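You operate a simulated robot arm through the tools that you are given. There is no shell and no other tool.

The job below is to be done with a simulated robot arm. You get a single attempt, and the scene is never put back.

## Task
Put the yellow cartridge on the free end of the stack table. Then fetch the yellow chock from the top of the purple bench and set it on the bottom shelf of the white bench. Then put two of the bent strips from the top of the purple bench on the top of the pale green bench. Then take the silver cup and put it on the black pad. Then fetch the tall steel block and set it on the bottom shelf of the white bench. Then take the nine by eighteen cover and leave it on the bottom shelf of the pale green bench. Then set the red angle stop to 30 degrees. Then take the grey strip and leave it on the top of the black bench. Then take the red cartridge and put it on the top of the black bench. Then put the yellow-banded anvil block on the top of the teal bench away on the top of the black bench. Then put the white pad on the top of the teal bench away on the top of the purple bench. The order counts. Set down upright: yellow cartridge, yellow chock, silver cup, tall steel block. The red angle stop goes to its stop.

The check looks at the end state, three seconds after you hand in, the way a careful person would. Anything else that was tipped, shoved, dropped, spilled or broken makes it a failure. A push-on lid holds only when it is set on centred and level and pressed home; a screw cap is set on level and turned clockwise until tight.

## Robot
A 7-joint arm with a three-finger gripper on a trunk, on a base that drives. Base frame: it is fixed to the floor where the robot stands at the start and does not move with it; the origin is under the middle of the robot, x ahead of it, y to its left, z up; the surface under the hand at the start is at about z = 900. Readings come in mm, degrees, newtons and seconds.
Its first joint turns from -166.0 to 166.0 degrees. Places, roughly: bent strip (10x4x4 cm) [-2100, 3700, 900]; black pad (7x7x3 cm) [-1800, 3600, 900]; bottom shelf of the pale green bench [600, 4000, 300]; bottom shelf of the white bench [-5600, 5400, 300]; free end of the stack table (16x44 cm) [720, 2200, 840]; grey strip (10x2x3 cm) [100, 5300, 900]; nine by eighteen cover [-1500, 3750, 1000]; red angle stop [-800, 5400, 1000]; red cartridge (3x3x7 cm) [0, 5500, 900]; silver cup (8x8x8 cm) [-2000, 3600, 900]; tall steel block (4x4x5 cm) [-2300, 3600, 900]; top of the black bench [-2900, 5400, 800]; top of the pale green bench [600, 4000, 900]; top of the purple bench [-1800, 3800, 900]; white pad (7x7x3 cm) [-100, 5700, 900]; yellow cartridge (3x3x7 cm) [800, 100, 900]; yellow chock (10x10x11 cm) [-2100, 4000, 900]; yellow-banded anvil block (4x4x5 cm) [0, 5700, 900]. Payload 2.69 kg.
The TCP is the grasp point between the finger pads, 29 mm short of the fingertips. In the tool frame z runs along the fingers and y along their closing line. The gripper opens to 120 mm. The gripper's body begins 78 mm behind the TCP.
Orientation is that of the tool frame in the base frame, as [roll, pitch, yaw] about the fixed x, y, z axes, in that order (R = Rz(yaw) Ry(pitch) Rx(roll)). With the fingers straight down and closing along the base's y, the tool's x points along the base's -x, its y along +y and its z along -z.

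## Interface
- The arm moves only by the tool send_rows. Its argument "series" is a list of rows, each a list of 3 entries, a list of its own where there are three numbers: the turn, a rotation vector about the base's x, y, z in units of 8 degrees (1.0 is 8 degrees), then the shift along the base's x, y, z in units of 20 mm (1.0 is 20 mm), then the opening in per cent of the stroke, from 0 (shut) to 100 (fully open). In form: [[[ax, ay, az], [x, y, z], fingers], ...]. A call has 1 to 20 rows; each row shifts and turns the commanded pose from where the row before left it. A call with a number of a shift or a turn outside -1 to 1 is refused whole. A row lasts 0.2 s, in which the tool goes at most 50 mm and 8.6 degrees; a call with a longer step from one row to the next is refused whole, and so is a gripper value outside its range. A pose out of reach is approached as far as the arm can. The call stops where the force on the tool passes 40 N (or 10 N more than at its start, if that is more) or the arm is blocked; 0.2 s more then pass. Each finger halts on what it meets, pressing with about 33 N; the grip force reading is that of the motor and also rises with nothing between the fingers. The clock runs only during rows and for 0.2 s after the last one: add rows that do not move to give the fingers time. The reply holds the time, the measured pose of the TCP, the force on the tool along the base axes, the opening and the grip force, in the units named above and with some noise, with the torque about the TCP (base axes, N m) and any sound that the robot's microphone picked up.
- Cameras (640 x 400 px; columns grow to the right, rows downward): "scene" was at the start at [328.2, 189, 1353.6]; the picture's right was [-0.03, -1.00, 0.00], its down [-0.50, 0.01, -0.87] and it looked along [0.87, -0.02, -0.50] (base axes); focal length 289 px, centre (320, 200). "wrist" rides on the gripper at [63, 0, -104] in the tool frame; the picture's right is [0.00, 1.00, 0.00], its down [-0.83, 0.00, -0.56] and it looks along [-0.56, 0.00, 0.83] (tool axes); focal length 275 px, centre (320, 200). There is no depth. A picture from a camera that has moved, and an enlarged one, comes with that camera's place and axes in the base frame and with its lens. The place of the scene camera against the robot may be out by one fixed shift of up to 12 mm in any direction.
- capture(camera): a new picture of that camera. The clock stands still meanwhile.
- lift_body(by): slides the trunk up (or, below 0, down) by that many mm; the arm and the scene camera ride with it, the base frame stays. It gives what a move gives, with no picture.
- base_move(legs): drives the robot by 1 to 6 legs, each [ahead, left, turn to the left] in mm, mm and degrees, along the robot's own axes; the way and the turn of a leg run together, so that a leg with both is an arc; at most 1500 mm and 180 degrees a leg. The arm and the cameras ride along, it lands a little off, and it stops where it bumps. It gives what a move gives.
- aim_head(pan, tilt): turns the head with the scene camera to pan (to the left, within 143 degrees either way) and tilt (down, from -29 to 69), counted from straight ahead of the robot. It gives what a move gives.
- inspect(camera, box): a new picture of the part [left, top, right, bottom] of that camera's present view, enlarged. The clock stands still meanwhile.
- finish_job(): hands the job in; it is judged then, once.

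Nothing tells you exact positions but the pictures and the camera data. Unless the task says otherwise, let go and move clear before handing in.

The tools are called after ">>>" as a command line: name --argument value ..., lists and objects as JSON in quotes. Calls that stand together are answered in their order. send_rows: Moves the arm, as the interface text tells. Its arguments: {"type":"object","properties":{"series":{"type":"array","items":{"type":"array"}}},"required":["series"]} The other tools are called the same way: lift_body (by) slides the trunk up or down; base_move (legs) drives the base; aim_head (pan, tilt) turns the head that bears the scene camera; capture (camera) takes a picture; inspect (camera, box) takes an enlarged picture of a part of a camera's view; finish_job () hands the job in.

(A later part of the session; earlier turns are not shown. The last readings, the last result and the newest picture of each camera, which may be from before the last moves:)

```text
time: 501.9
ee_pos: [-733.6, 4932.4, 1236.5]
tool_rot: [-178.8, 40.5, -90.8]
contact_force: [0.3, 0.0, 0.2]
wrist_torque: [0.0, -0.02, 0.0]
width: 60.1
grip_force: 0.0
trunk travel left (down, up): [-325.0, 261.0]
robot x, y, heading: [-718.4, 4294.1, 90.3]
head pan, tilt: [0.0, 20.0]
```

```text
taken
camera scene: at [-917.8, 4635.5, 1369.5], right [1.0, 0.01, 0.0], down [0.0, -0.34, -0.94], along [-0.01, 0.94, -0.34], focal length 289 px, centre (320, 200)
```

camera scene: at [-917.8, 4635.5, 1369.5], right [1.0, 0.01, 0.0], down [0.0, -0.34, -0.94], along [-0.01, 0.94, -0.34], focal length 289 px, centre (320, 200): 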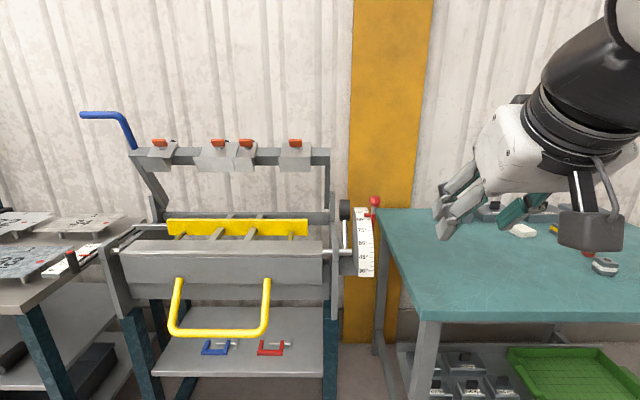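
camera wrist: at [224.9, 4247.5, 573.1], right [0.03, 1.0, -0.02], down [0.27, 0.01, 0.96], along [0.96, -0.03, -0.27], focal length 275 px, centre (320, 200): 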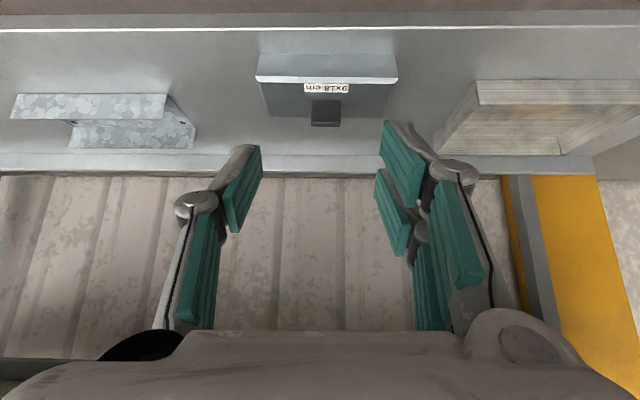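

>>> inspect --camera "scene" --box '[310, 180, 410, 290]'

>>> inspect --camera "scene" --box '[80, 100, 400, 360]'

```text
3.64 times, centred on (360, 235) of scene
camera zoom: at [-917.8, 4635.5, 1369.5], right [1.0, 0.01, 0.0], down [0.0, -0.34, -0.94], along [-0.01, 0.94, -0.34], focal length 1052 px, centre (174, 73)
```

zoom: 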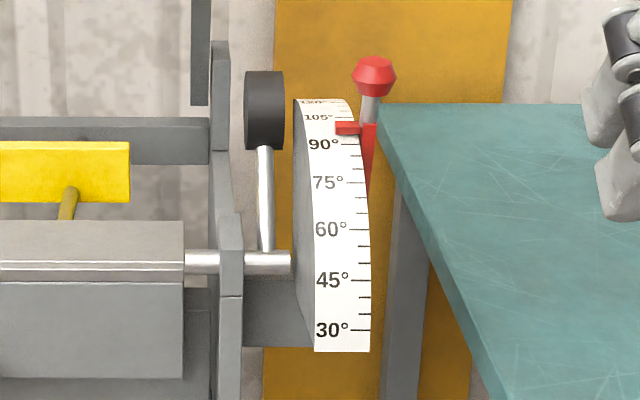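

```text
1.54 times, centred on (240, 230) of scene
camera zoom: at [-917.8, 4635.5, 1369.5], right [1.0, 0.01, 0.0], down [0.0, -0.34, -0.94], along [-0.01, 0.94, -0.34], focal length 445 px, centre (443, 154)
```

zoom: 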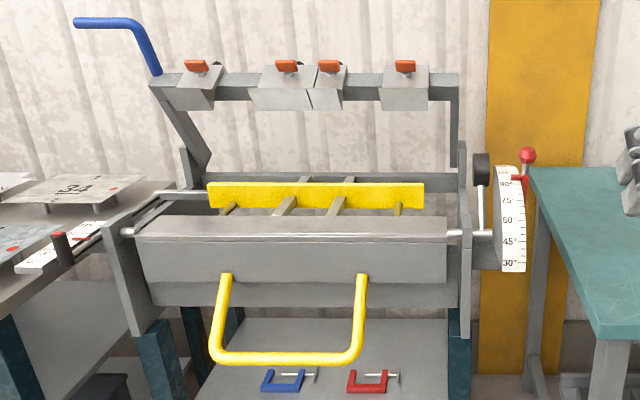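

The bending brake's scale drum turns about an x-axis near [y 5413, z 917]. The red pointer reads about 97°, with its knob near [-776, 5374, 1099]. I'll grip the knob and swing it down to 30°, moving closer first.

>>> base_move --legs '[[80, 0, 0]]'

>>> send_rows --series '[[[0, 0, 0], [-0.4, 1, 0], 50], [[0, 0, 0], [-0.4, 1, 0], 50], [[0, 0, 0], [-0.4, 1, 0], 50], [[0, 0, 0], [-0.4, 1, 0], 50], [[0, 0, 0], [-0.4, 1, 0], 50], [[0, 0, 0], [-0.1, 1, 0], 50], [[0, 0, 0], [0, 1, 0], 50], [[0, 0, 0], [0, 1, 0], 50], [[0, 0, 0], [0, 1, 0], 50], [[0, 0, 0], [0, 1, 0], 50], [[0, 0, 0], [0, 0, 0], 50]]'

>>> capture --camera "wrist"

>>> capture --camera "scene"

```text
time: 503.0
ee_pos: [-732.0, 5014.3, 1236.1]
tool_rot: [-178.9, 40.5, -90.7]
contact_force: [1.5, 1.3, 0.8]
wrist_torque: [-0.02, 0.1, 0.07]
width: 60.2
grip_force: 0.0
trunk travel left (down, up): [-325.0, 261.0]
robot x, y, heading: [-712.5, 4378.0, 90.6]
head pan, tilt: [0.0, 20.0]
```

```text
time: 505.4
ee_pos: [-774.2, 5213.3, 1237.0]
tool_rot: [-178.9, 40.6, -90.6]
contact_force: [-0.1, 0.2, 1.0]
wrist_torque: [-0.01, -0.01, -0.01]
width: 60.2
grip_force: 0.0
trunk travel left (down, up): [-325.0, 261.0]
robot x, y, heading: [-714.1, 4380.5, 90.6]
head pan, tilt: [0.0, 20.0]
```

```text
taken
camera wrist: at [-776.8, 5097.0, 1273.6], right [-1.0, 0.02, -0.02], down [-0.01, 0.27, 0.96], along [0.02, 0.96, -0.27], focal length 275 px, centre (320, 200)
```

wrist: 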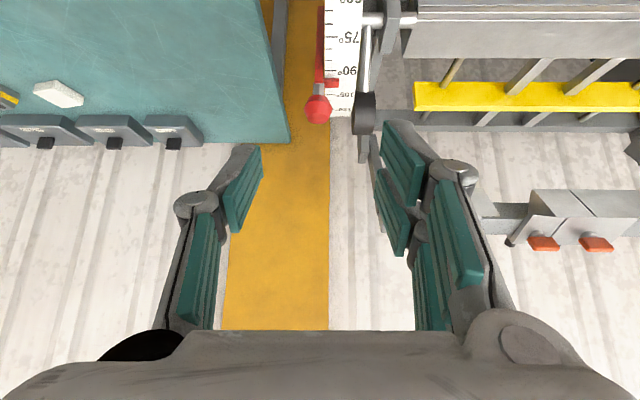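

```text
taken
camera scene: at [-914.2, 4715.8, 1369.5], right [1.0, 0.01, 0.0], down [0.0, -0.34, -0.94], along [-0.01, 0.94, -0.34], focal length 289 px, centre (320, 200)
```

scene: 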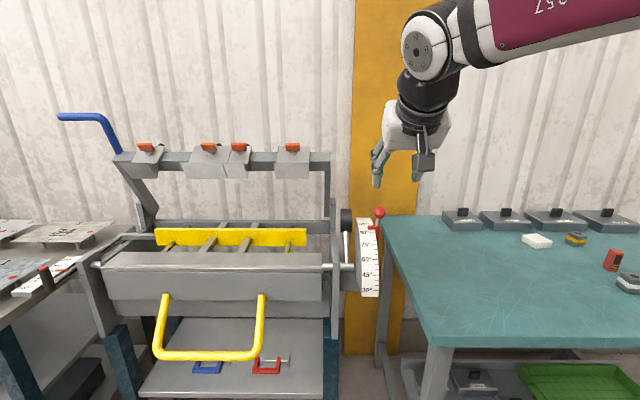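

>>> inspect --camera "wrist" --box '[270, 0, 400, 130]'

>>> inspect --camera "scene" --box '[320, 180, 440, 310]'

```text
3.08 times, centred on (335, 65) of wrist
camera zoom: at [-776.8, 5097.0, 1273.6], right [-1.0, 0.02, -0.02], down [-0.01, 0.27, 0.96], along [0.02, 0.96, -0.27], focal length 847 px, centre (274, 615)
```

zoom: 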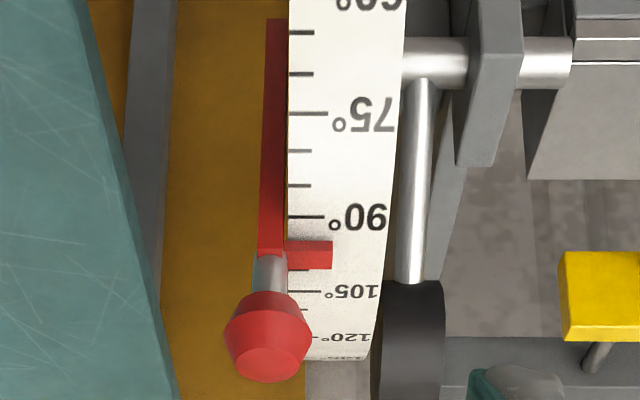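

```text
3.08 times, centred on (380, 245) of scene
camera zoom: at [-914.2, 4715.8, 1369.5], right [1.0, 0.01, 0.0], down [0.0, -0.34, -0.94], along [-0.01, 0.94, -0.34], focal length 890 px, centre (135, 62)
```

zoom: 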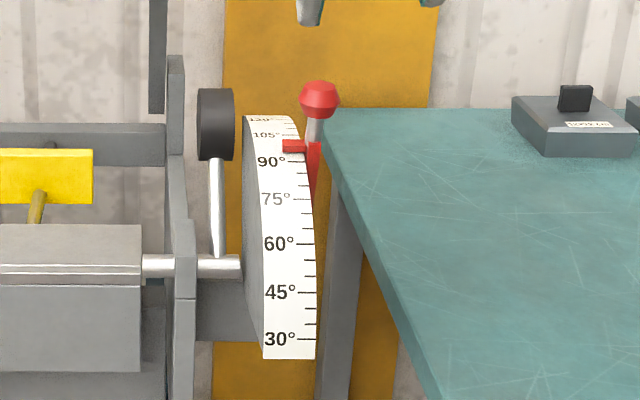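

>>> send_rows --series '[[[0, 0, 0], [0, 0.6, -0.7], 50], [[0, 0, 0], [0, 0.6, -0.7], 50], [[0, 0, 0], [0, 0.6, -0.7], 50], [[0, 0, 0], [0, 0.6, -0.7], 50], [[0, 0, 0], [0, 0.5, -0.6], 50], [[0, 0, 0], [0, 0, 0], 50]]'

>>> inspect --camera "wrist" --box '[250, 20, 390, 160]'

>>> inspect --camera "scene" --box '[320, 150, 440, 280]'

```text
time: 506.8
ee_pos: [-774.2, 5270.4, 1169.8]
tool_rot: [-178.9, 40.6, -90.6]
contact_force: [0.3, 0.6, -0.3]
wrist_torque: [-0.01, 0.01, -0.01]
width: 59.8
grip_force: 0.2
trunk travel left (down, up): [-325.0, 261.0]
robot x, y, heading: [-714.9, 4380.4, 90.5]
head pan, tilt: [0.0, 20.0]
```

```text
2.86 times, centred on (320, 90) of wrist
camera zoom: at [-777.0, 5155.2, 1205.7], right [-1.0, 0.02, -0.02], down [-0.01, 0.27, 0.96], along [0.02, 0.96, -0.27], focal length 786 px, centre (320, 514)
```

zoom: 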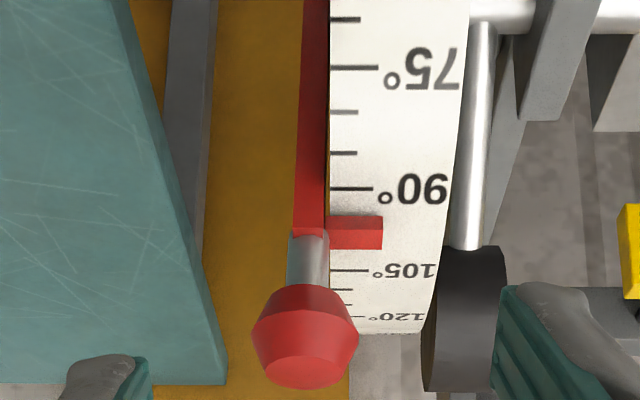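

```text
3.08 times, centred on (380, 215) of scene
camera zoom: at [-914.3, 4715.8, 1369.5], right [1.0, 0.01, 0.0], down [0.0, -0.34, -0.94], along [-0.01, 0.94, -0.34], focal length 890 px, centre (135, 154)
```

zoom: 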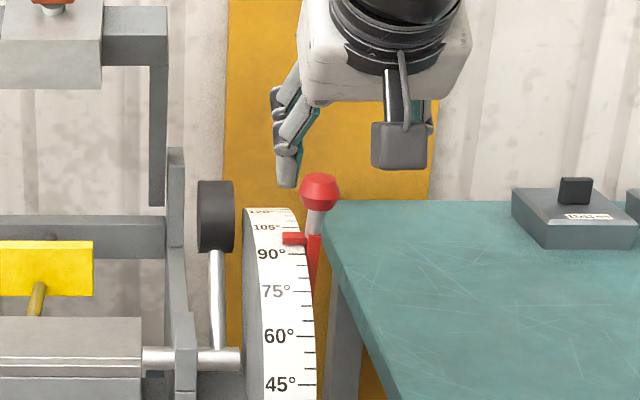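

>>> send_rows --series '[[[0, 0, 0], [0.12, 0.65, -0.4], 39], [[0, 0, 0], [0.12, 0.65, -0.4], 39], [[0, 0, 0], [0.13, 0.65, -0.4], 39], [[0, 0, 0], [0, 0.65, -0.4], 39], [[0, 0, 0], [0, 0.65, -0.4], 39], [[0, 0, 0], [0, 0.5, -0.4], 39], [[0, 0, 0], [0, 0, 0], 39]]'

>>> capture --camera "wrist"

>>> inspect --camera "scene" --box '[320, 150, 440, 280]'

```text
time: 508.4
ee_pos: [-765.8, 5346.0, 1122.3]
tool_rot: [-178.9, 40.6, -90.7]
contact_force: [-0.4, 0.4, -0.8]
wrist_torque: [0.0, -0.02, 0.0]
width: 46.9
grip_force: 0.0
trunk travel left (down, up): [-325.0, 261.0]
robot x, y, heading: [-709.9, 4380.4, 90.6]
head pan, tilt: [0.0, 20.0]
```

```text
taken
camera wrist: at [-769.9, 5230.6, 1158.6], right [-1.0, 0.02, -0.02], down [-0.01, 0.27, 0.96], along [0.02, 0.96, -0.27], focal length 275 px, centre (320, 200)
```

wrist: 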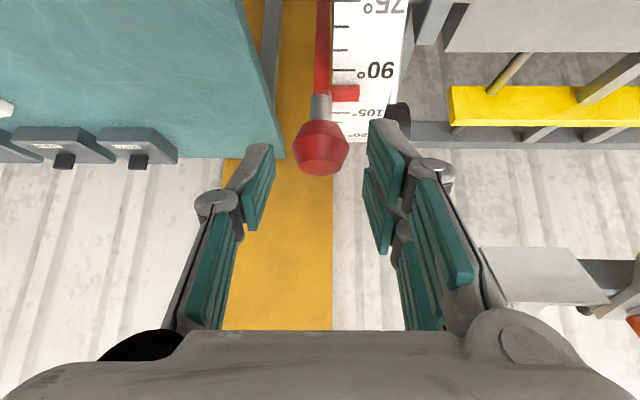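

```text
3.08 times, centred on (380, 215) of scene
camera zoom: at [-914.2, 4715.9, 1369.5], right [1.0, 0.01, 0.0], down [0.0, -0.34, -0.94], along [-0.01, 0.94, -0.34], focal length 890 px, centre (135, 154)
```

zoom: 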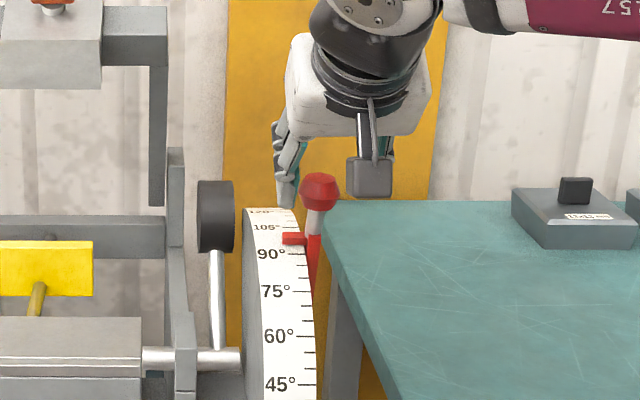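

>>> send_rows --series '[[[0, 0, 0], [0, 0.6, -0.65], 39], [[0, 0, 0], [0, 0.6, -0.65], 39], [[0, 0, 0], [0, 0.55, -0.6], 39], [[0, 0, 0], [0, 0, 0], 39]]'

>>> capture --camera "wrist"

```text
time: 509.4
ee_pos: [-766.0, 5381.9, 1082.7]
tool_rot: [-178.9, 40.6, -90.6]
contact_force: [0.6, -0.1, 0.0]
wrist_torque: [-0.01, 0.03, 0.0]
width: 46.8
grip_force: 0.1
trunk travel left (down, up): [-325.0, 261.0]
robot x, y, heading: [-717.6, 4379.8, 90.5]
head pan, tilt: [0.0, 20.0]
```

```text
taken
camera wrist: at [-769.2, 5265.4, 1120.1], right [-1.0, 0.02, -0.02], down [-0.01, 0.27, 0.96], along [0.02, 0.96, -0.27], focal length 275 px, centre (320, 200)
```

wrist: 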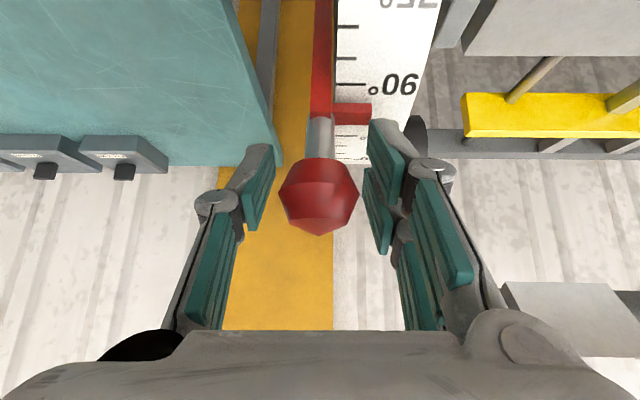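

>>> send_rows --series '[[[0, 0, 0], [0, 0, 0], 20], [[0, 0, 0], [0, 0, 0], 15], [[0, 0, 0], [0, 0, 0], 15], [[0, 0, 0], [0, -0.435, -0.112], 15], [[0, 0, 0], [0, -0.435, -0.112], 15], [[0, 0, 0], [0, 0, 0], 15]]'

>>> capture --camera "wrist"

```text
time: 510.8
ee_pos: [-764.4, 5364.3, 1077.8]
tool_rot: [-178.9, 40.6, -90.8]
contact_force: [5.2, 8.0, -5.7]
wrist_torque: [1.16, -0.07, 0.09]
width: 30.9
grip_force: 45.1
trunk travel left (down, up): [-325.0, 261.0]
robot x, y, heading: [-714.0, 4379.2, 90.6]
head pan, tilt: [0.0, 20.0]
```

```text
taken
camera wrist: at [-768.7, 5248.2, 1115.1], right [-1.0, 0.02, -0.02], down [-0.01, 0.27, 0.96], along [0.02, 0.96, -0.27], focal length 275 px, centre (320, 200)
```

wrist: 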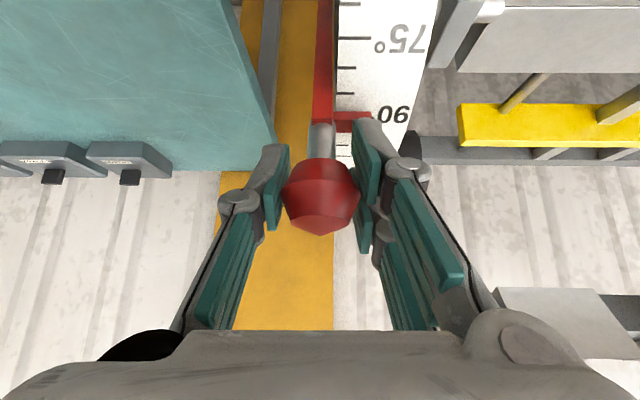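

>>> send_rows --series '[[[0, 0, 0], [0, -0.84, -0.31], 15], [[0, 0, 0], [0, -0.81, -0.385], 15], [[0, 0, 0], [0, -0.765, -0.465], 15], [[0, 0, 0], [0, 0, 0], 15]]'

>>> capture --camera "wrist"

```text
time: 511.8
ee_pos: [-764.7, 5317.1, 1054.5]
tool_rot: [-178.9, 40.7, -90.6]
contact_force: [12.6, 8.9, -0.2]
wrist_torque: [1.15, -0.12, 0.02]
width: 31.2
grip_force: 44.7
trunk travel left (down, up): [-325.0, 261.0]
robot x, y, heading: [-714.5, 4378.7, 90.6]
head pan, tilt: [0.0, 20.0]
```

```text
taken
camera wrist: at [-769.0, 5200.0, 1092.5], right [-1.0, 0.02, -0.02], down [-0.01, 0.27, 0.96], along [0.03, 0.96, -0.27], focal length 275 px, centre (320, 200)
```

wrist: 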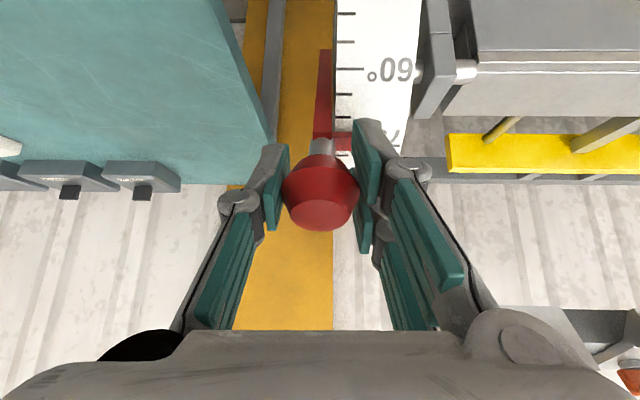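

>>> send_rows --series '[[[0, 0, 0], [0.05, -0.715, -0.54], 15], [[0, 0, 0], [0.03, -0.66, -0.605], 15], [[0, 0, 0], [0, -0.6, -0.67], 15], [[0, 0, 0], [0, -0.53, -0.72], 15], [[0, 0, 0], [0, 0, 0], 15]]'

>>> capture --camera "wrist"

>>> inspect --camera "scene" --box '[310, 180, 450, 310]'

```text
time: 513.0
ee_pos: [-764.7, 5266.0, 1004.7]
tool_rot: [-179.0, 40.5, -90.6]
contact_force: [1.8, 7.2, 3.4]
wrist_torque: [1.21, 0.02, 0.08]
width: 31.5
grip_force: 45.1
trunk travel left (down, up): [-325.0, 261.0]
robot x, y, heading: [-715.1, 4379.5, 90.5]
head pan, tilt: [0.0, 20.0]
```

```text
taken
camera wrist: at [-768.7, 5149.8, 1042.0], right [-1.0, 0.02, -0.02], down [-0.01, 0.27, 0.96], along [0.02, 0.96, -0.27], focal length 275 px, centre (320, 200)
```

wrist: 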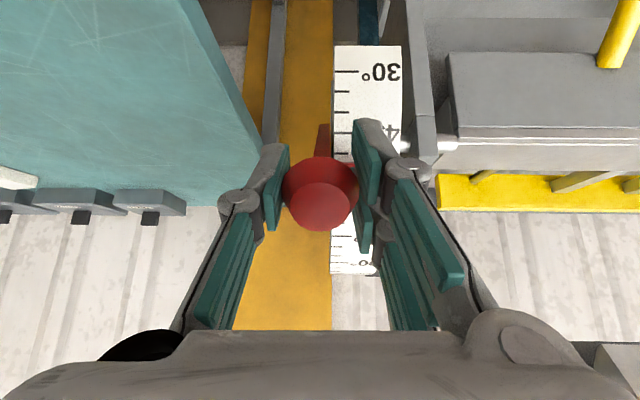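

```text
3.08 times, centred on (380, 245) of scene
camera zoom: at [-914.2, 4716.0, 1369.5], right [1.0, 0.01, 0.0], down [0.0, -0.34, -0.94], along [-0.01, 0.94, -0.34], focal length 890 px, centre (135, 62)
```

zoom: 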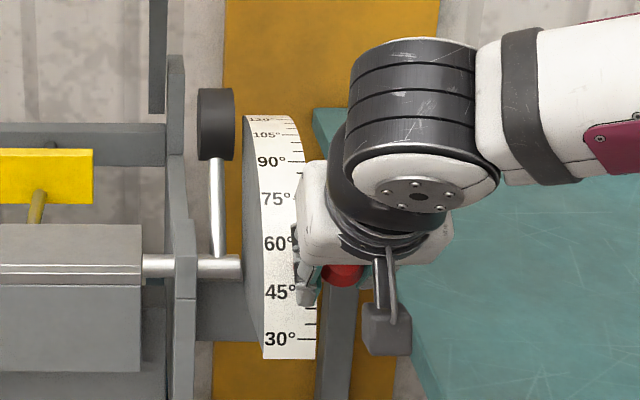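

>>> send_rows --series '[[[0, 0, 0], [0, -0.46, -0.77], 15], [[0, 0, 0], [0, -0.38, -0.815], 15], [[0, 0, 0], [0, -0.15, -0.42], 15], [[0, 0, 0], [0, 0, 0], 15]]'

>>> capture --camera "wrist"

>>> inspect --camera "scene" --box '[310, 180, 450, 310]'

```text
time: 514.0
ee_pos: [-765.9, 5245.5, 964.6]
tool_rot: [-179.0, 40.5, -90.5]
contact_force: [-5.4, 4.3, 2.3]
wrist_torque: [1.07, -0.04, 0.14]
width: 31.4
grip_force: 45.1
trunk travel left (down, up): [-325.0, 261.0]
robot x, y, heading: [-715.4, 4379.0, 90.5]
head pan, tilt: [0.0, 20.0]
```

```text
taken
camera wrist: at [-768.7, 5129.8, 1001.4], right [-1.0, 0.02, -0.02], down [-0.01, 0.27, 0.96], along [0.02, 0.96, -0.27], focal length 275 px, centre (320, 200)
```

wrist: 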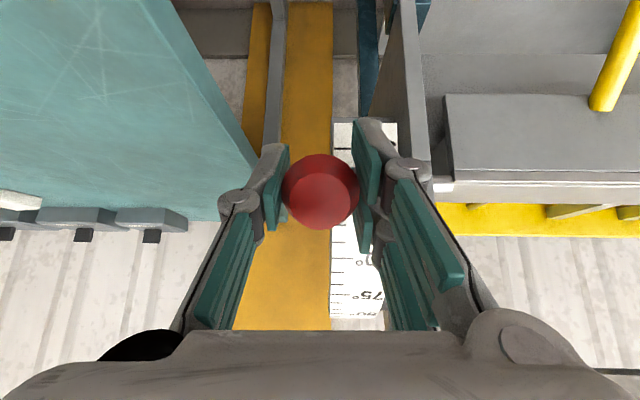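

```text
3.08 times, centred on (380, 245) of scene
camera zoom: at [-914.5, 4715.9, 1369.4], right [1.0, 0.01, 0.0], down [0.0, -0.34, -0.94], along [-0.01, 0.94, -0.34], focal length 890 px, centre (135, 62)
```

zoom: 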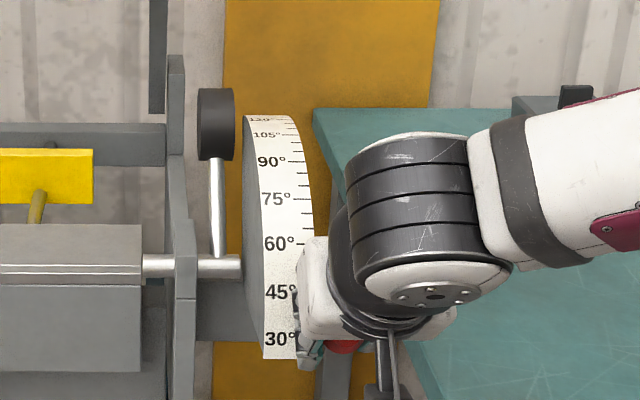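

>>> send_rows --series '[[[0, 0, 0], [0, -0.15, -0.5], 15], [[0, 0, 0], [0, -0.11, -0.5], 15], [[0, 0, 0], [0, 0, 0], 15]]'

>>> capture --camera "wrist"

>>> inspect --camera "scene" --box '[340, 240, 420, 310]'

```text
time: 514.8
ee_pos: [-764.9, 5240.8, 944.5]
tool_rot: [-179.1, 40.6, -90.6]
contact_force: [-8.9, -0.8, 6.9]
wrist_torque: [1.12, -0.04, -0.07]
width: 31.1
grip_force: 45.4
trunk travel left (down, up): [-325.0, 261.0]
robot x, y, heading: [-715.9, 4376.9, 90.5]
head pan, tilt: [0.0, 20.0]
```

```text
taken
camera wrist: at [-768.7, 5124.4, 981.3], right [-1.0, 0.02, -0.02], down [-0.01, 0.27, 0.96], along [0.02, 0.96, -0.27], focal length 275 px, centre (320, 200)
```

wrist: 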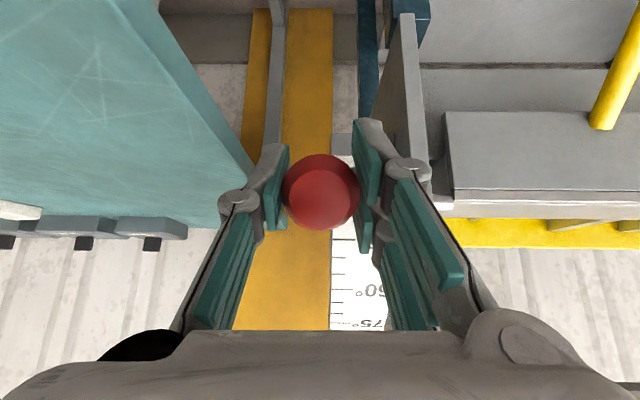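

```text
5.71 times, centred on (380, 275) of scene
camera zoom: at [-914.5, 4715.5, 1369.6], right [1.0, 0.01, 0.0], down [0.0, -0.34, -0.94], along [-0.01, 0.94, -0.34], focal length 1654 px, centre (-23, -229)
```

zoom: 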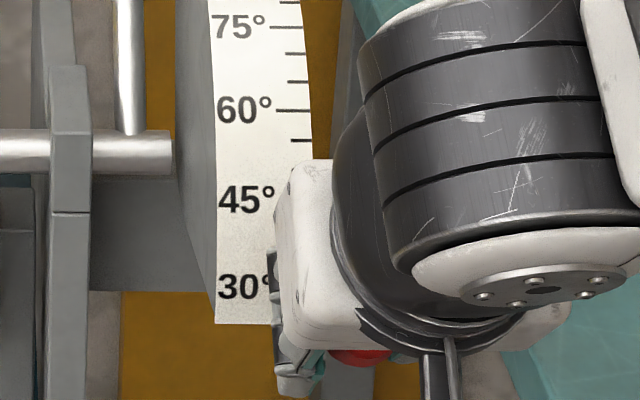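

>>> send_rows --series '[[[0, 0, 0], [0.1, -0.06, -0.3], 15], [[0, 0, 0], [0, 0, 0], 15]]'

```text
time: 515.4
ee_pos: [-765.2, 5238.6, 938.1]
tool_rot: [-178.9, 40.6, -90.5]
contact_force: [-22.1, -0.1, 6.4]
wrist_torque: [1.14, -0.09, 0.12]
width: 31.3
grip_force: 45.0
trunk travel left (down, up): [-325.0, 261.0]
robot x, y, heading: [-715.4, 4378.6, 90.5]
head pan, tilt: [0.0, 20.0]
```

>>> send_rows --series '[[[0, 0, 0], [-0.18, 0, 0], 15], [[0, 0, 0], [0, 0, 0], 30], [[0, 0, 0], [0, 0, 0], 42], [[0, 0, 0], [0, 0, 0], 42], [[0, 0, 0], [0, -0.5, 0.6], 42], [[0, 0, 0], [0, -0.6, 0.7], 42], [[0, 0, 0], [0, -0.6, 0.7], 42], [[0, 0, 0], [0, -0.6, 0.7], 42], [[0, 0, 0], [0, -0.6, 0.7], 42], [[0, 0, 0], [0.8, -0.6, 0.7], 42], [[0, 0, 0], [0.8, -0.6, 0.7], 42], [[0, 0, 0], [0.8, -0.6, 0.7], 42], [[0, 0, 0], [0.8, -0.6, 0.7], 42]]'

>>> capture --camera "wrist"

>>> inspect --camera "scene" --box '[320, 200, 440, 320]'

```text
time: 518.2
ee_pos: [-701.8, 5133.8, 1063.4]
tool_rot: [-178.9, 40.6, -90.6]
contact_force: [-0.5, 0.2, 0.5]
wrist_torque: [0.01, -0.04, -0.04]
width: 50.7
grip_force: 0.1
trunk travel left (down, up): [-325.0, 261.0]
robot x, y, heading: [-715.6, 4379.2, 90.2]
head pan, tilt: [0.0, 20.0]
```

```text
taken
camera wrist: at [-705.8, 5017.6, 1100.4], right [-1.0, 0.02, -0.02], down [-0.01, 0.27, 0.96], along [0.02, 0.96, -0.27], focal length 275 px, centre (320, 200)
```

wrist: 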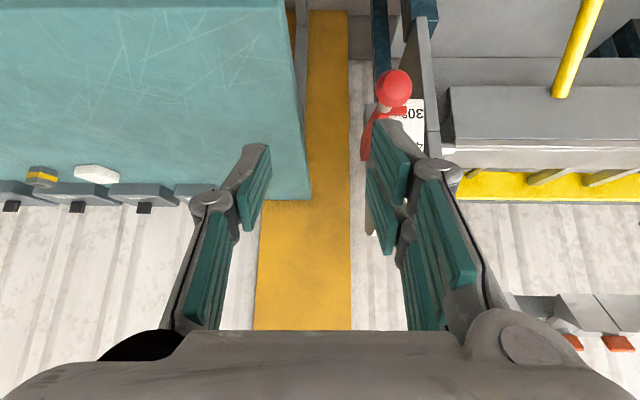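

```text
3.33 times, centred on (380, 260) of scene
camera zoom: at [-914.6, 4716.0, 1369.4], right [1.0, 0.01, 0.0], down [0.0, -0.34, -0.94], along [-0.01, 0.94, -0.34], focal length 965 px, centre (120, 0)
```

zoom: 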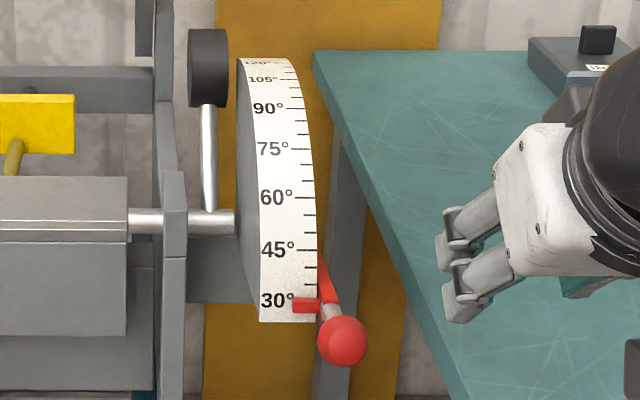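

>>> inspect --camera "scene" --box '[340, 270, 400, 315]'

>>> inspect --camera "wrist" --box '[350, 60, 450, 160]'

```text
8.89 times, centred on (370, 292) of scene
camera zoom: at [-914.6, 4716.0, 1369.4], right [1.0, 0.01, 0.0], down [0.0, -0.34, -0.94], along [-0.01, 0.94, -0.34], focal length 2572 px, centre (-124, -622)
```

zoom: 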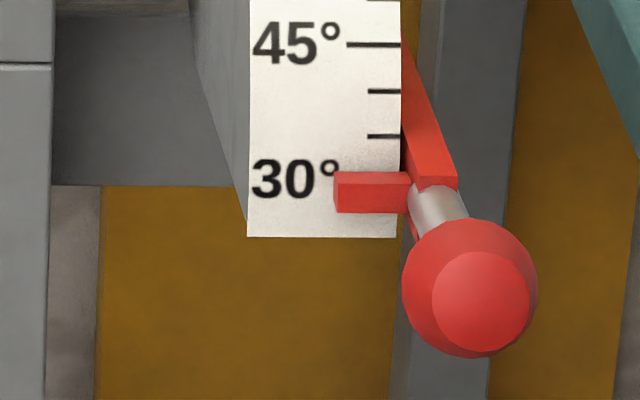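

```text
4.00 times, centred on (400, 110) of wrist
camera zoom: at [-705.8, 5017.6, 1100.4], right [-1.0, 0.02, -0.02], down [-0.01, 0.27, 0.96], along [0.02, 0.96, -0.27], focal length 1101 px, centre (0, 560)
```

zoom: 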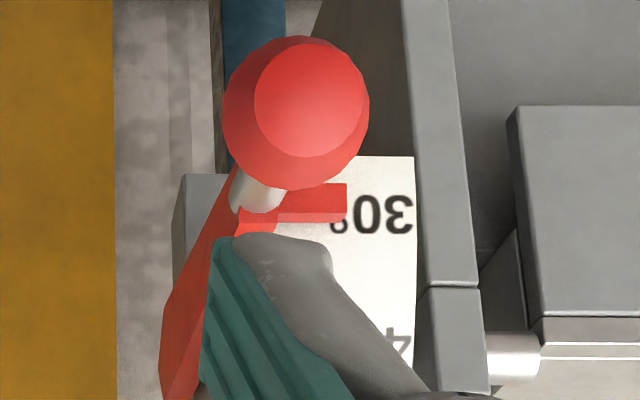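

The pointer now sits on the 30° mark. Next is the grey strip on the teal bench, so I'll raise and straighten the hand and drive in front of the teal bench.

>>> send_rows --series '[[[0, 0, 0], [0, -0.6, 0.9], 50], [[0, 0, 0], [0, -0.6, 0.9], 50], [[0, 0, 0], [0, -0.6, 0.9], 50], [[0, 0, 0], [0, -0.6, 0.9], 50], [[-1, 0, 0], [0, -0.6, 0.9], 50], [[-1, 0, 0], [0, -0.6, 0.9], 50], [[-1, 0, 0], [0, -0.6, 0.9], 50], [[-1, 0, 0], [0, -0.6, 0.9], 50], [[-1, 0, 0], [0, -0.6, 0.9], 50], [[0, 0, 0], [0, -0.6, 0.9], 50]]'

>>> base_move --legs '[[0, -760, 0], [300, 0, 0]]'

>>> aim_head --pan -10 --tilt 35

>>> capture --camera "scene"

>>> capture --camera "wrist"

```text
time: 520.4
ee_pos: [-702.6, 5013.3, 1243.2]
tool_rot: [-178.6, 0.4, -90.5]
contact_force: [-0.1, 0.4, -0.6]
wrist_torque: [0.02, 0.01, 0.02]
width: 59.9
grip_force: 0.1
trunk travel left (down, up): [-325.0, 261.0]
robot x, y, heading: [-711.6, 4380.9, 90.5]
head pan, tilt: [0.0, 20.0]
```

```text
time: 526.1
ee_pos: [55.6, 5320.7, 1243.7]
tool_rot: [-178.6, 0.6, -90.2]
contact_force: [0.5, 0.4, 0.3]
wrist_torque: [-0.01, -0.01, -0.02]
width: 59.6
grip_force: 0.1
trunk travel left (down, up): [-325.0, 261.0]
robot x, y, heading: [44.3, 4683.7, 90.5]
head pan, tilt: [0.0, 20.0]
```

```text
time: 526.9
ee_pos: [55.6, 5319.1, 1244.6]
tool_rot: [-178.4, 0.5, -90.2]
contact_force: [0.1, 0.7, 0.4]
wrist_torque: [0.03, -0.02, 0.0]
width: 60.0
grip_force: 0.1
trunk travel left (down, up): [-325.0, 261.0]
robot x, y, heading: [41.5, 4687.0, 90.6]
head pan, tilt: [-10.0, 35.0]
```

```text
taken
camera scene: at [-140.1, 5015.8, 1345.7], right [0.99, -0.16, 0.0], down [-0.09, -0.57, -0.82], along [0.13, 0.81, -0.57], focal length 289 px, centre (320, 200)
```

scene: 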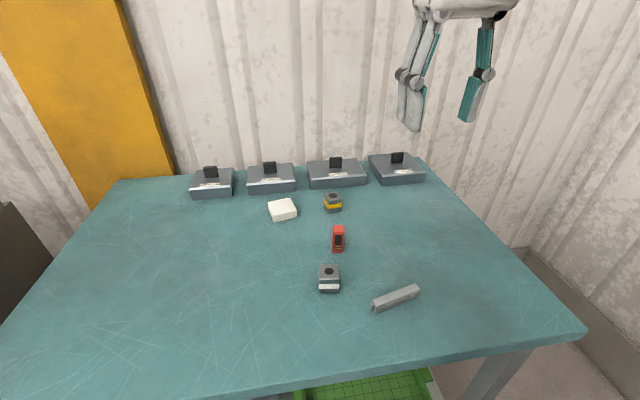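

```text
taken
camera wrist: at [53.0, 5255.5, 1346.0], right [-1.0, 0.0, -0.03], down [-0.01, 0.83, 0.56], along [0.02, 0.56, -0.83], focal length 275 px, centre (320, 200)
```

wrist: 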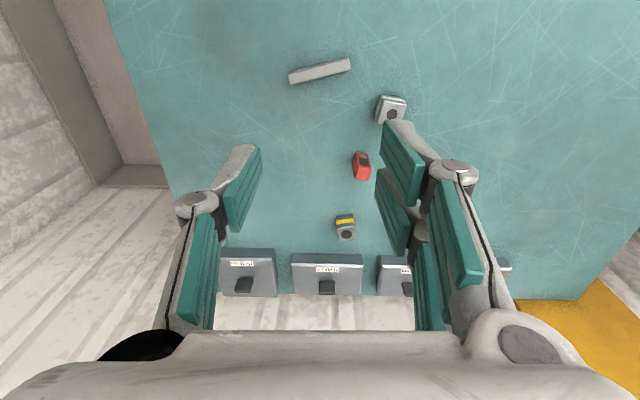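

>>> inspect --camera "wrist" --box '[270, 40, 420, 130]'

>>> inspect --camera "scene" --box '[250, 180, 440, 320]'

```text
4.27 times, centred on (345, 85) of wrist
camera zoom: at [53.0, 5255.5, 1346.0], right [-1.0, 0.0, -0.03], down [-0.01, 0.83, 0.56], along [0.02, 0.56, -0.83], focal length 1174 px, centre (213, 691)
```

zoom: 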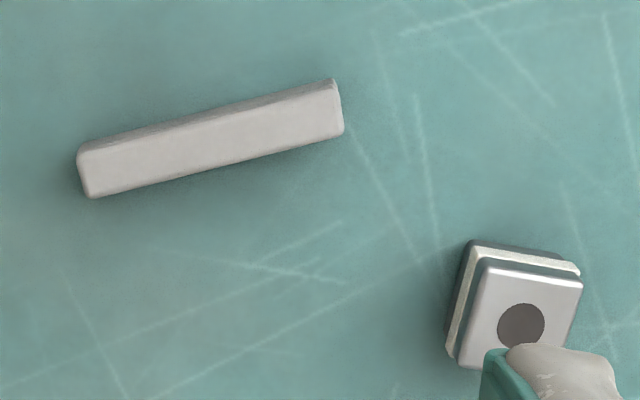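

```text
2.86 times, centred on (345, 250) of scene
camera zoom: at [-140.1, 5015.8, 1345.7], right [0.99, -0.16, 0.0], down [-0.09, -0.57, -0.82], along [0.13, 0.81, -0.57], focal length 827 px, centre (249, 57)
```

zoom: 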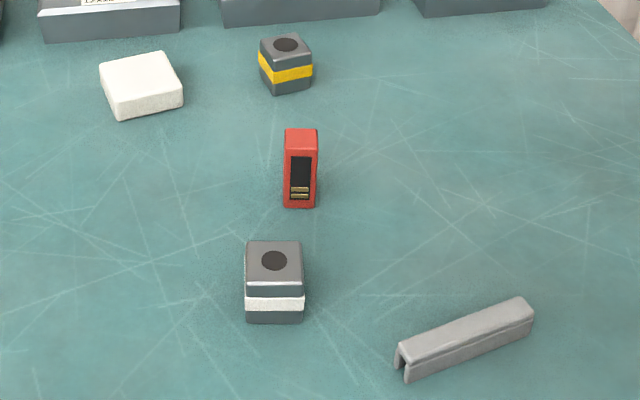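

The grey strip is a small U-channel at [63, 5321], its length turned about 14 degrees from x. I'll rotate the hand to grip across it.

>>> send_rows --series '[[[0, 0.19, -0.945], [0.1, 0.05, -0.5], 50], [[0, 0, -0.945], [0.1, 0, -0.5], 50], [[0, 0, -0.945], [0.1, 0, -0.5], 50], [[0, 0, -0.945], [0, 0, -0.5], 50], [[0, 0, -0.945], [0, 0, -0.5], 50], [[0, 0, -0.945], [0, 0, -0.8], 50], [[0, 0, -0.945], [0, 0, -0.8], 50], [[0, 0, -0.945], [0, 0, -0.8], 50], [[0, 0, -0.945], [0, 0, -0.8], 50], [[0, 0, -0.945], [0, 0, -0.8], 50], [[0, 0, 0], [0, 0, -0.9], 50], [[0, 0, 0], [0, 0, -0.9], 50], [[0, 0, 0], [0, 0, -0.9], 50], [[0, 0, 0], [0, 0, -0.9], 50], [[0, 0, 0], [0, 0, -0.9], 50], [[0, 0, 0], [0, 0, 0], 50]]'

>>> capture --camera "wrist"

>>> capture --camera "scene"

```text
time: 530.3
ee_pos: [62.3, 5320.7, 1022.8]
tool_rot: [179.9, 0.5, -166.0]
contact_force: [0.3, -0.7, 0.0]
wrist_torque: [-0.03, 0.0, -0.01]
width: 60.1
grip_force: 0.0
trunk travel left (down, up): [-325.0, 261.0]
robot x, y, heading: [42.4, 4684.2, 90.7]
head pan, tilt: [-10.0, 35.0]
```

```text
taken
camera wrist: at [0.0, 5304.7, 1125.9], right [-0.25, 0.97, 0.0], down [0.8, 0.2, 0.56], along [0.54, 0.14, -0.83], focal length 275 px, centre (320, 200)
```

wrist: 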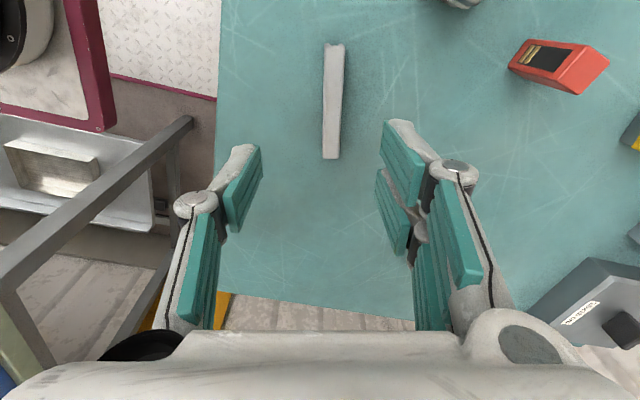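

```text
taken
camera scene: at [-140.0, 5015.8, 1345.7], right [0.99, -0.16, 0.0], down [-0.09, -0.57, -0.82], along [0.13, 0.81, -0.57], focal length 289 px, centre (320, 200)
```

scene: 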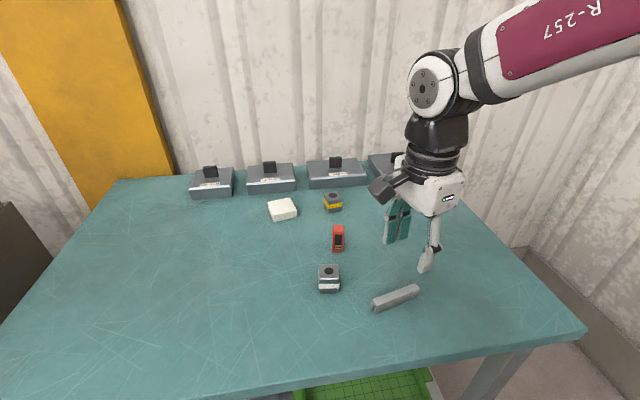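

>>> send_rows --series '[[[0, 0, 0], [-0.5, 0.35, -0.5], 45], [[0, 0, 0], [0, 0, -1], 45], [[0, 0, 0], [0, 0, -1], 45], [[0, 0, 0], [0, 0, -1], 45], [[0, 0, 0], [0, 0, 0], 45]]'

>>> capture --camera "wrist"

```text
time: 531.5
ee_pos: [53.0, 5329.4, 952.9]
tool_rot: [179.9, 0.5, -165.9]
contact_force: [-1.0, -0.3, -0.2]
wrist_torque: [0.02, 0.01, 0.0]
width: 53.7
grip_force: 0.0
trunk travel left (down, up): [-325.0, 261.0]
robot x, y, heading: [43.9, 4685.1, 90.6]
head pan, tilt: [-10.0, 35.0]
```

```text
taken
camera wrist: at [-10.4, 5312.1, 1055.7], right [-0.25, 0.97, 0.0], down [0.8, 0.2, 0.56], along [0.54, 0.14, -0.83], focal length 275 px, centre (320, 200)
```

wrist: 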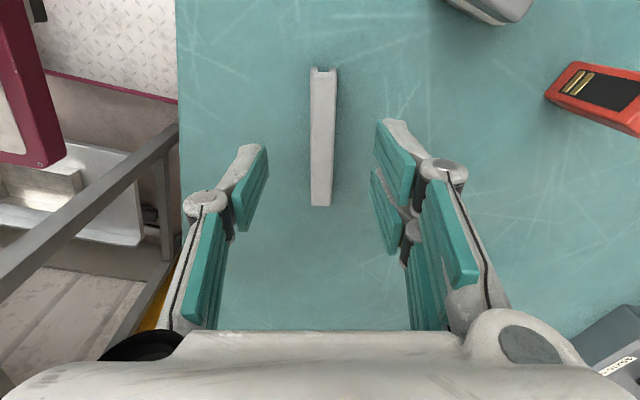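

>>> send_rows --series '[[[0, 0, 0], [0, 0, -0.6], 45], [[0, 0, 0], [0, 0, -0.35], 45], [[0, 0, 0], [0, 0, 0], 45], [[0, 0, 0], [0, 0, 0], 20], [[0, 0, 0], [0, 0, 0], 0], [[0, 0, 0], [0, 0, 0], 0]]'

>>> capture --camera "wrist"

>>> inspect --camera "scene" --box '[300, 200, 480, 320]'

```text
time: 532.9
ee_pos: [52.4, 5328.4, 934.4]
tool_rot: [179.9, 0.4, -166.0]
contact_force: [0.4, 0.3, -0.5]
wrist_torque: [0.01, -0.01, -0.02]
width: 0.1
grip_force: 28.4
trunk travel left (down, up): [-325.0, 261.0]
robot x, y, heading: [44.3, 4681.8, 90.4]
head pan, tilt: [-10.0, 35.0]
```

```text
taken
camera wrist: at [-10.5, 5311.9, 1037.3], right [-0.25, 0.97, 0.0], down [0.8, 0.2, 0.56], along [0.54, 0.14, -0.83], focal length 275 px, centre (320, 200)
```

wrist: 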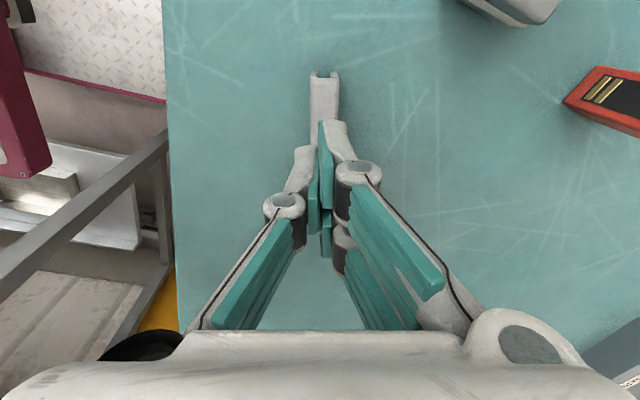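

```text
3.33 times, centred on (390, 260) of scene
camera zoom: at [-140.0, 5015.8, 1345.6], right [0.99, -0.16, 0.0], down [-0.09, -0.57, -0.82], along [0.13, 0.81, -0.57], focal length 965 px, centre (87, 0)
```

zoom: 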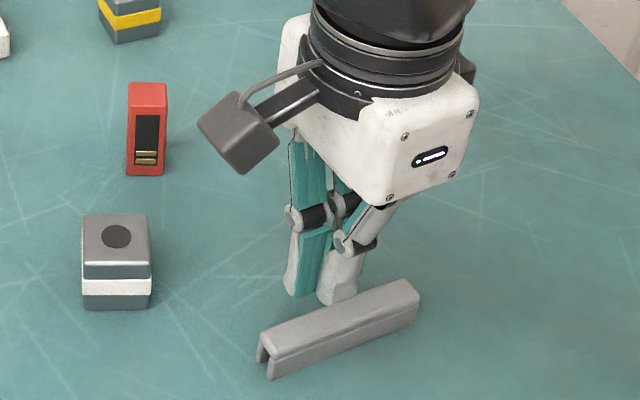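

The fingers closed above the strip: the teal bench is lower than I assumed, with the strip's top near z = 875. I'll open, re-centre and go lower.

>>> send_rows --series '[[[0, 0, 0], [0, 0, 0.3], 30], [[0, 0, 0], [0.73, 0.2, 0], 42], [[0, 0, 0], [0, 0.06, 0], 42], [[0, 0, 0], [0, 0, -0.6], 42], [[0, 0, 0], [0, 0, -0.6], 42], [[0, 0, 0], [0, 0, -0.6], 42], [[0, 0, 0], [0, 0, 0], 42]]'

>>> capture --camera "wrist"

>>> inspect --camera "scene" --box '[300, 200, 480, 320]'

```text
time: 534.5
ee_pos: [65.6, 5332.6, 903.8]
tool_rot: [180.0, 0.4, -165.9]
contact_force: [-0.4, -0.2, -0.3]
wrist_torque: [-0.01, 0.0, 0.0]
width: 50.2
grip_force: 0.1
trunk travel left (down, up): [-325.0, 261.0]
robot x, y, heading: [47.4, 4686.0, 90.7]
head pan, tilt: [-10.0, 35.0]
```

```text
taken
camera wrist: at [4.3, 5316.4, 1007.2], right [-0.25, 0.97, 0.0], down [0.8, 0.2, 0.56], along [0.54, 0.14, -0.83], focal length 275 px, centre (320, 200)
```

wrist: 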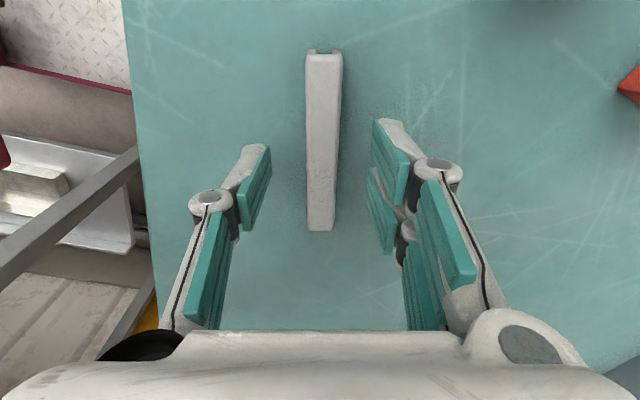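

```text
3.33 times, centred on (390, 260) of scene
camera zoom: at [-140.0, 5015.8, 1345.7], right [0.99, -0.16, 0.0], down [-0.09, -0.57, -0.82], along [0.13, 0.81, -0.57], focal length 965 px, centre (87, 0)
```

zoom: 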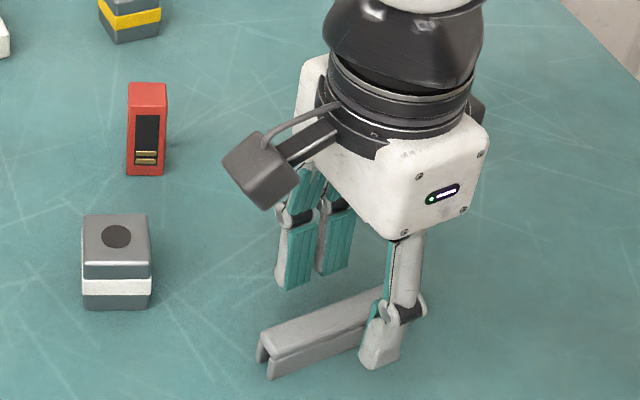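

>>> send_rows --series '[[[0, 0, 0], [0, 0, -0.4], 42], [[0, 0, 0], [0, 0, -0.3], 42], [[0, 0, 0], [0, 0, 0], 42], [[0, 0, 0], [0, 0, 0], 15], [[0, 0, 0], [0, 0, 0], 0], [[0, 0, 0], [0, 0, 0], 0]]'

>>> capture --camera "wrist"

>>> inspect --camera "scene" --box '[330, 230, 460, 320]'

```text
time: 535.9
ee_pos: [66.5, 5333.1, 891.2]
tool_rot: [179.9, 0.4, -166.0]
contact_force: [-0.2, 0.5, 1.2]
wrist_torque: [0.03, 0.04, -0.01]
width: 16.4
grip_force: 33.1
trunk travel left (down, up): [-325.0, 261.0]
robot x, y, heading: [46.7, 4683.0, 90.7]
head pan, tilt: [-10.0, 35.0]
```

```text
taken
camera wrist: at [4.4, 5316.7, 993.3], right [-0.25, 0.97, 0.0], down [0.8, 0.2, 0.56], along [0.54, 0.14, -0.83], focal length 275 px, centre (320, 200)
```

wrist: 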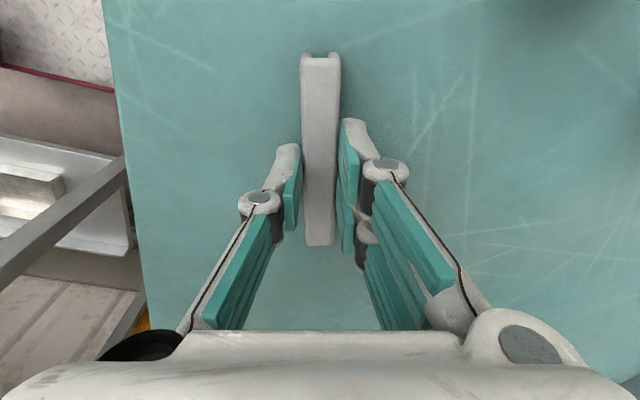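

```text
4.44 times, centred on (395, 275) of scene
camera zoom: at [-140.0, 5015.8, 1345.6], right [0.99, -0.16, 0.0], down [-0.09, -0.57, -0.82], along [0.13, 0.81, -0.57], focal length 1286 px, centre (-13, -133)
```

zoom: 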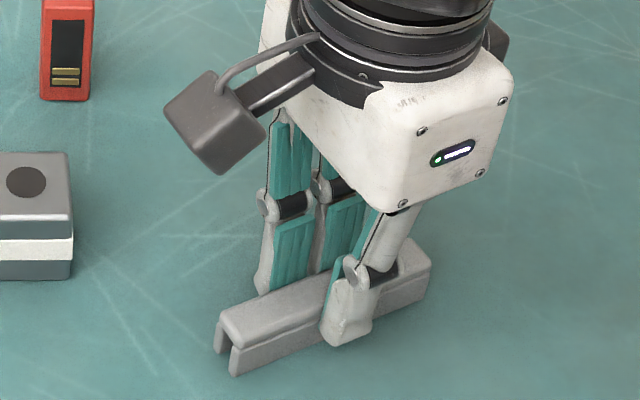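

The strip is gripped. I'll lift it, back out, turn west and drive along the aisle to the black bench.

>>> send_rows --series '[[[0, 0, 0], [0, 0, 0.5], 0], [[0, 0, 0], [0, 0, 1], 0], [[0, 0, 0], [0, 0, 1], 0], [[0, 0, 0], [0, 0, 1], 0], [[0, 0, 0], [0, 0, 1], 0], [[0, 0, 0], [0, 0, 1], 0], [[0, 0, 0], [0, 0, 1], 0], [[0, 0, 0], [0, 0, 1], 0], [[0, 0, 0], [0, 0, 1], 0], [[0, 0, 0], [0, 0, 1], 0], [[0, 0, 0], [0, 0, 1], 0], [[0, 0, 0], [0, 0, 1], 0], [[0, 0, 0], [0, 0, 1], 0], [[0, 0, 0], [0, 0, 1], 0], [[0, 0, 0], [0, 0, 1], 0], [[0, 0, 0], [0, 0, 1], 0]]'

>>> base_move --legs '[[-190, 350, 0], [0, 0, 90]]'

>>> capture --camera "scene"

>>> capture --camera "wrist"

```text
time: 539.3
ee_pos: [67.6, 5332.2, 1201.4]
tool_rot: [-180.0, 0.4, -165.9]
contact_force: [-0.2, 0.0, -0.3]
wrist_torque: [-0.03, 0.01, 0.02]
width: 16.4
grip_force: 32.5
trunk travel left (down, up): [-325.0, 261.0]
robot x, y, heading: [42.0, 4685.3, 90.8]
head pan, tilt: [-10.0, 35.0]
```

```text
time: 545.6
ee_pos: [-950.2, 4517.5, 1199.9]
tool_rot: [180.0, 0.4, -76.2]
contact_force: [-0.1, -0.2, -0.4]
wrist_torque: [0.0, -0.01, 0.0]
width: 16.3
grip_force: 33.0
trunk travel left (down, up): [-325.0, 261.0]
robot x, y, heading: [-305.9, 4489.1, -179.9]
head pan, tilt: [-10.0, 35.0]
```

```text
taken
camera scene: at [-639.6, 4316.6, 1345.6], right [0.17, 0.99, 0.0], down [0.57, -0.1, -0.82], along [-0.81, 0.14, -0.57], focal length 289 px, centre (320, 200)
```

scene: 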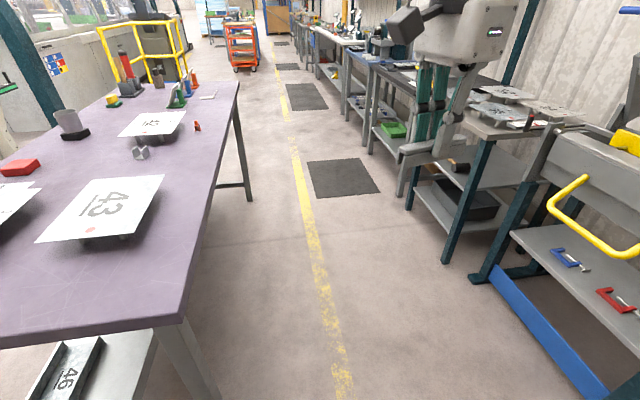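

```text
taken
camera wrist: at [-934.5, 4454.2, 1303.4], right [-0.97, -0.24, 0.0], down [-0.2, 0.8, 0.56], along [-0.14, 0.55, -0.83], focal length 275 px, centre (320, 200)
```

wrist: 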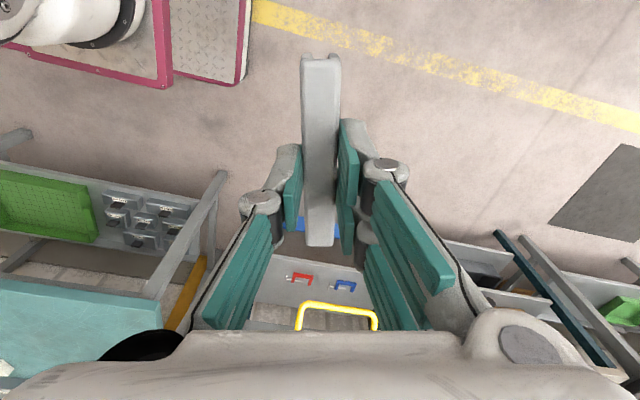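

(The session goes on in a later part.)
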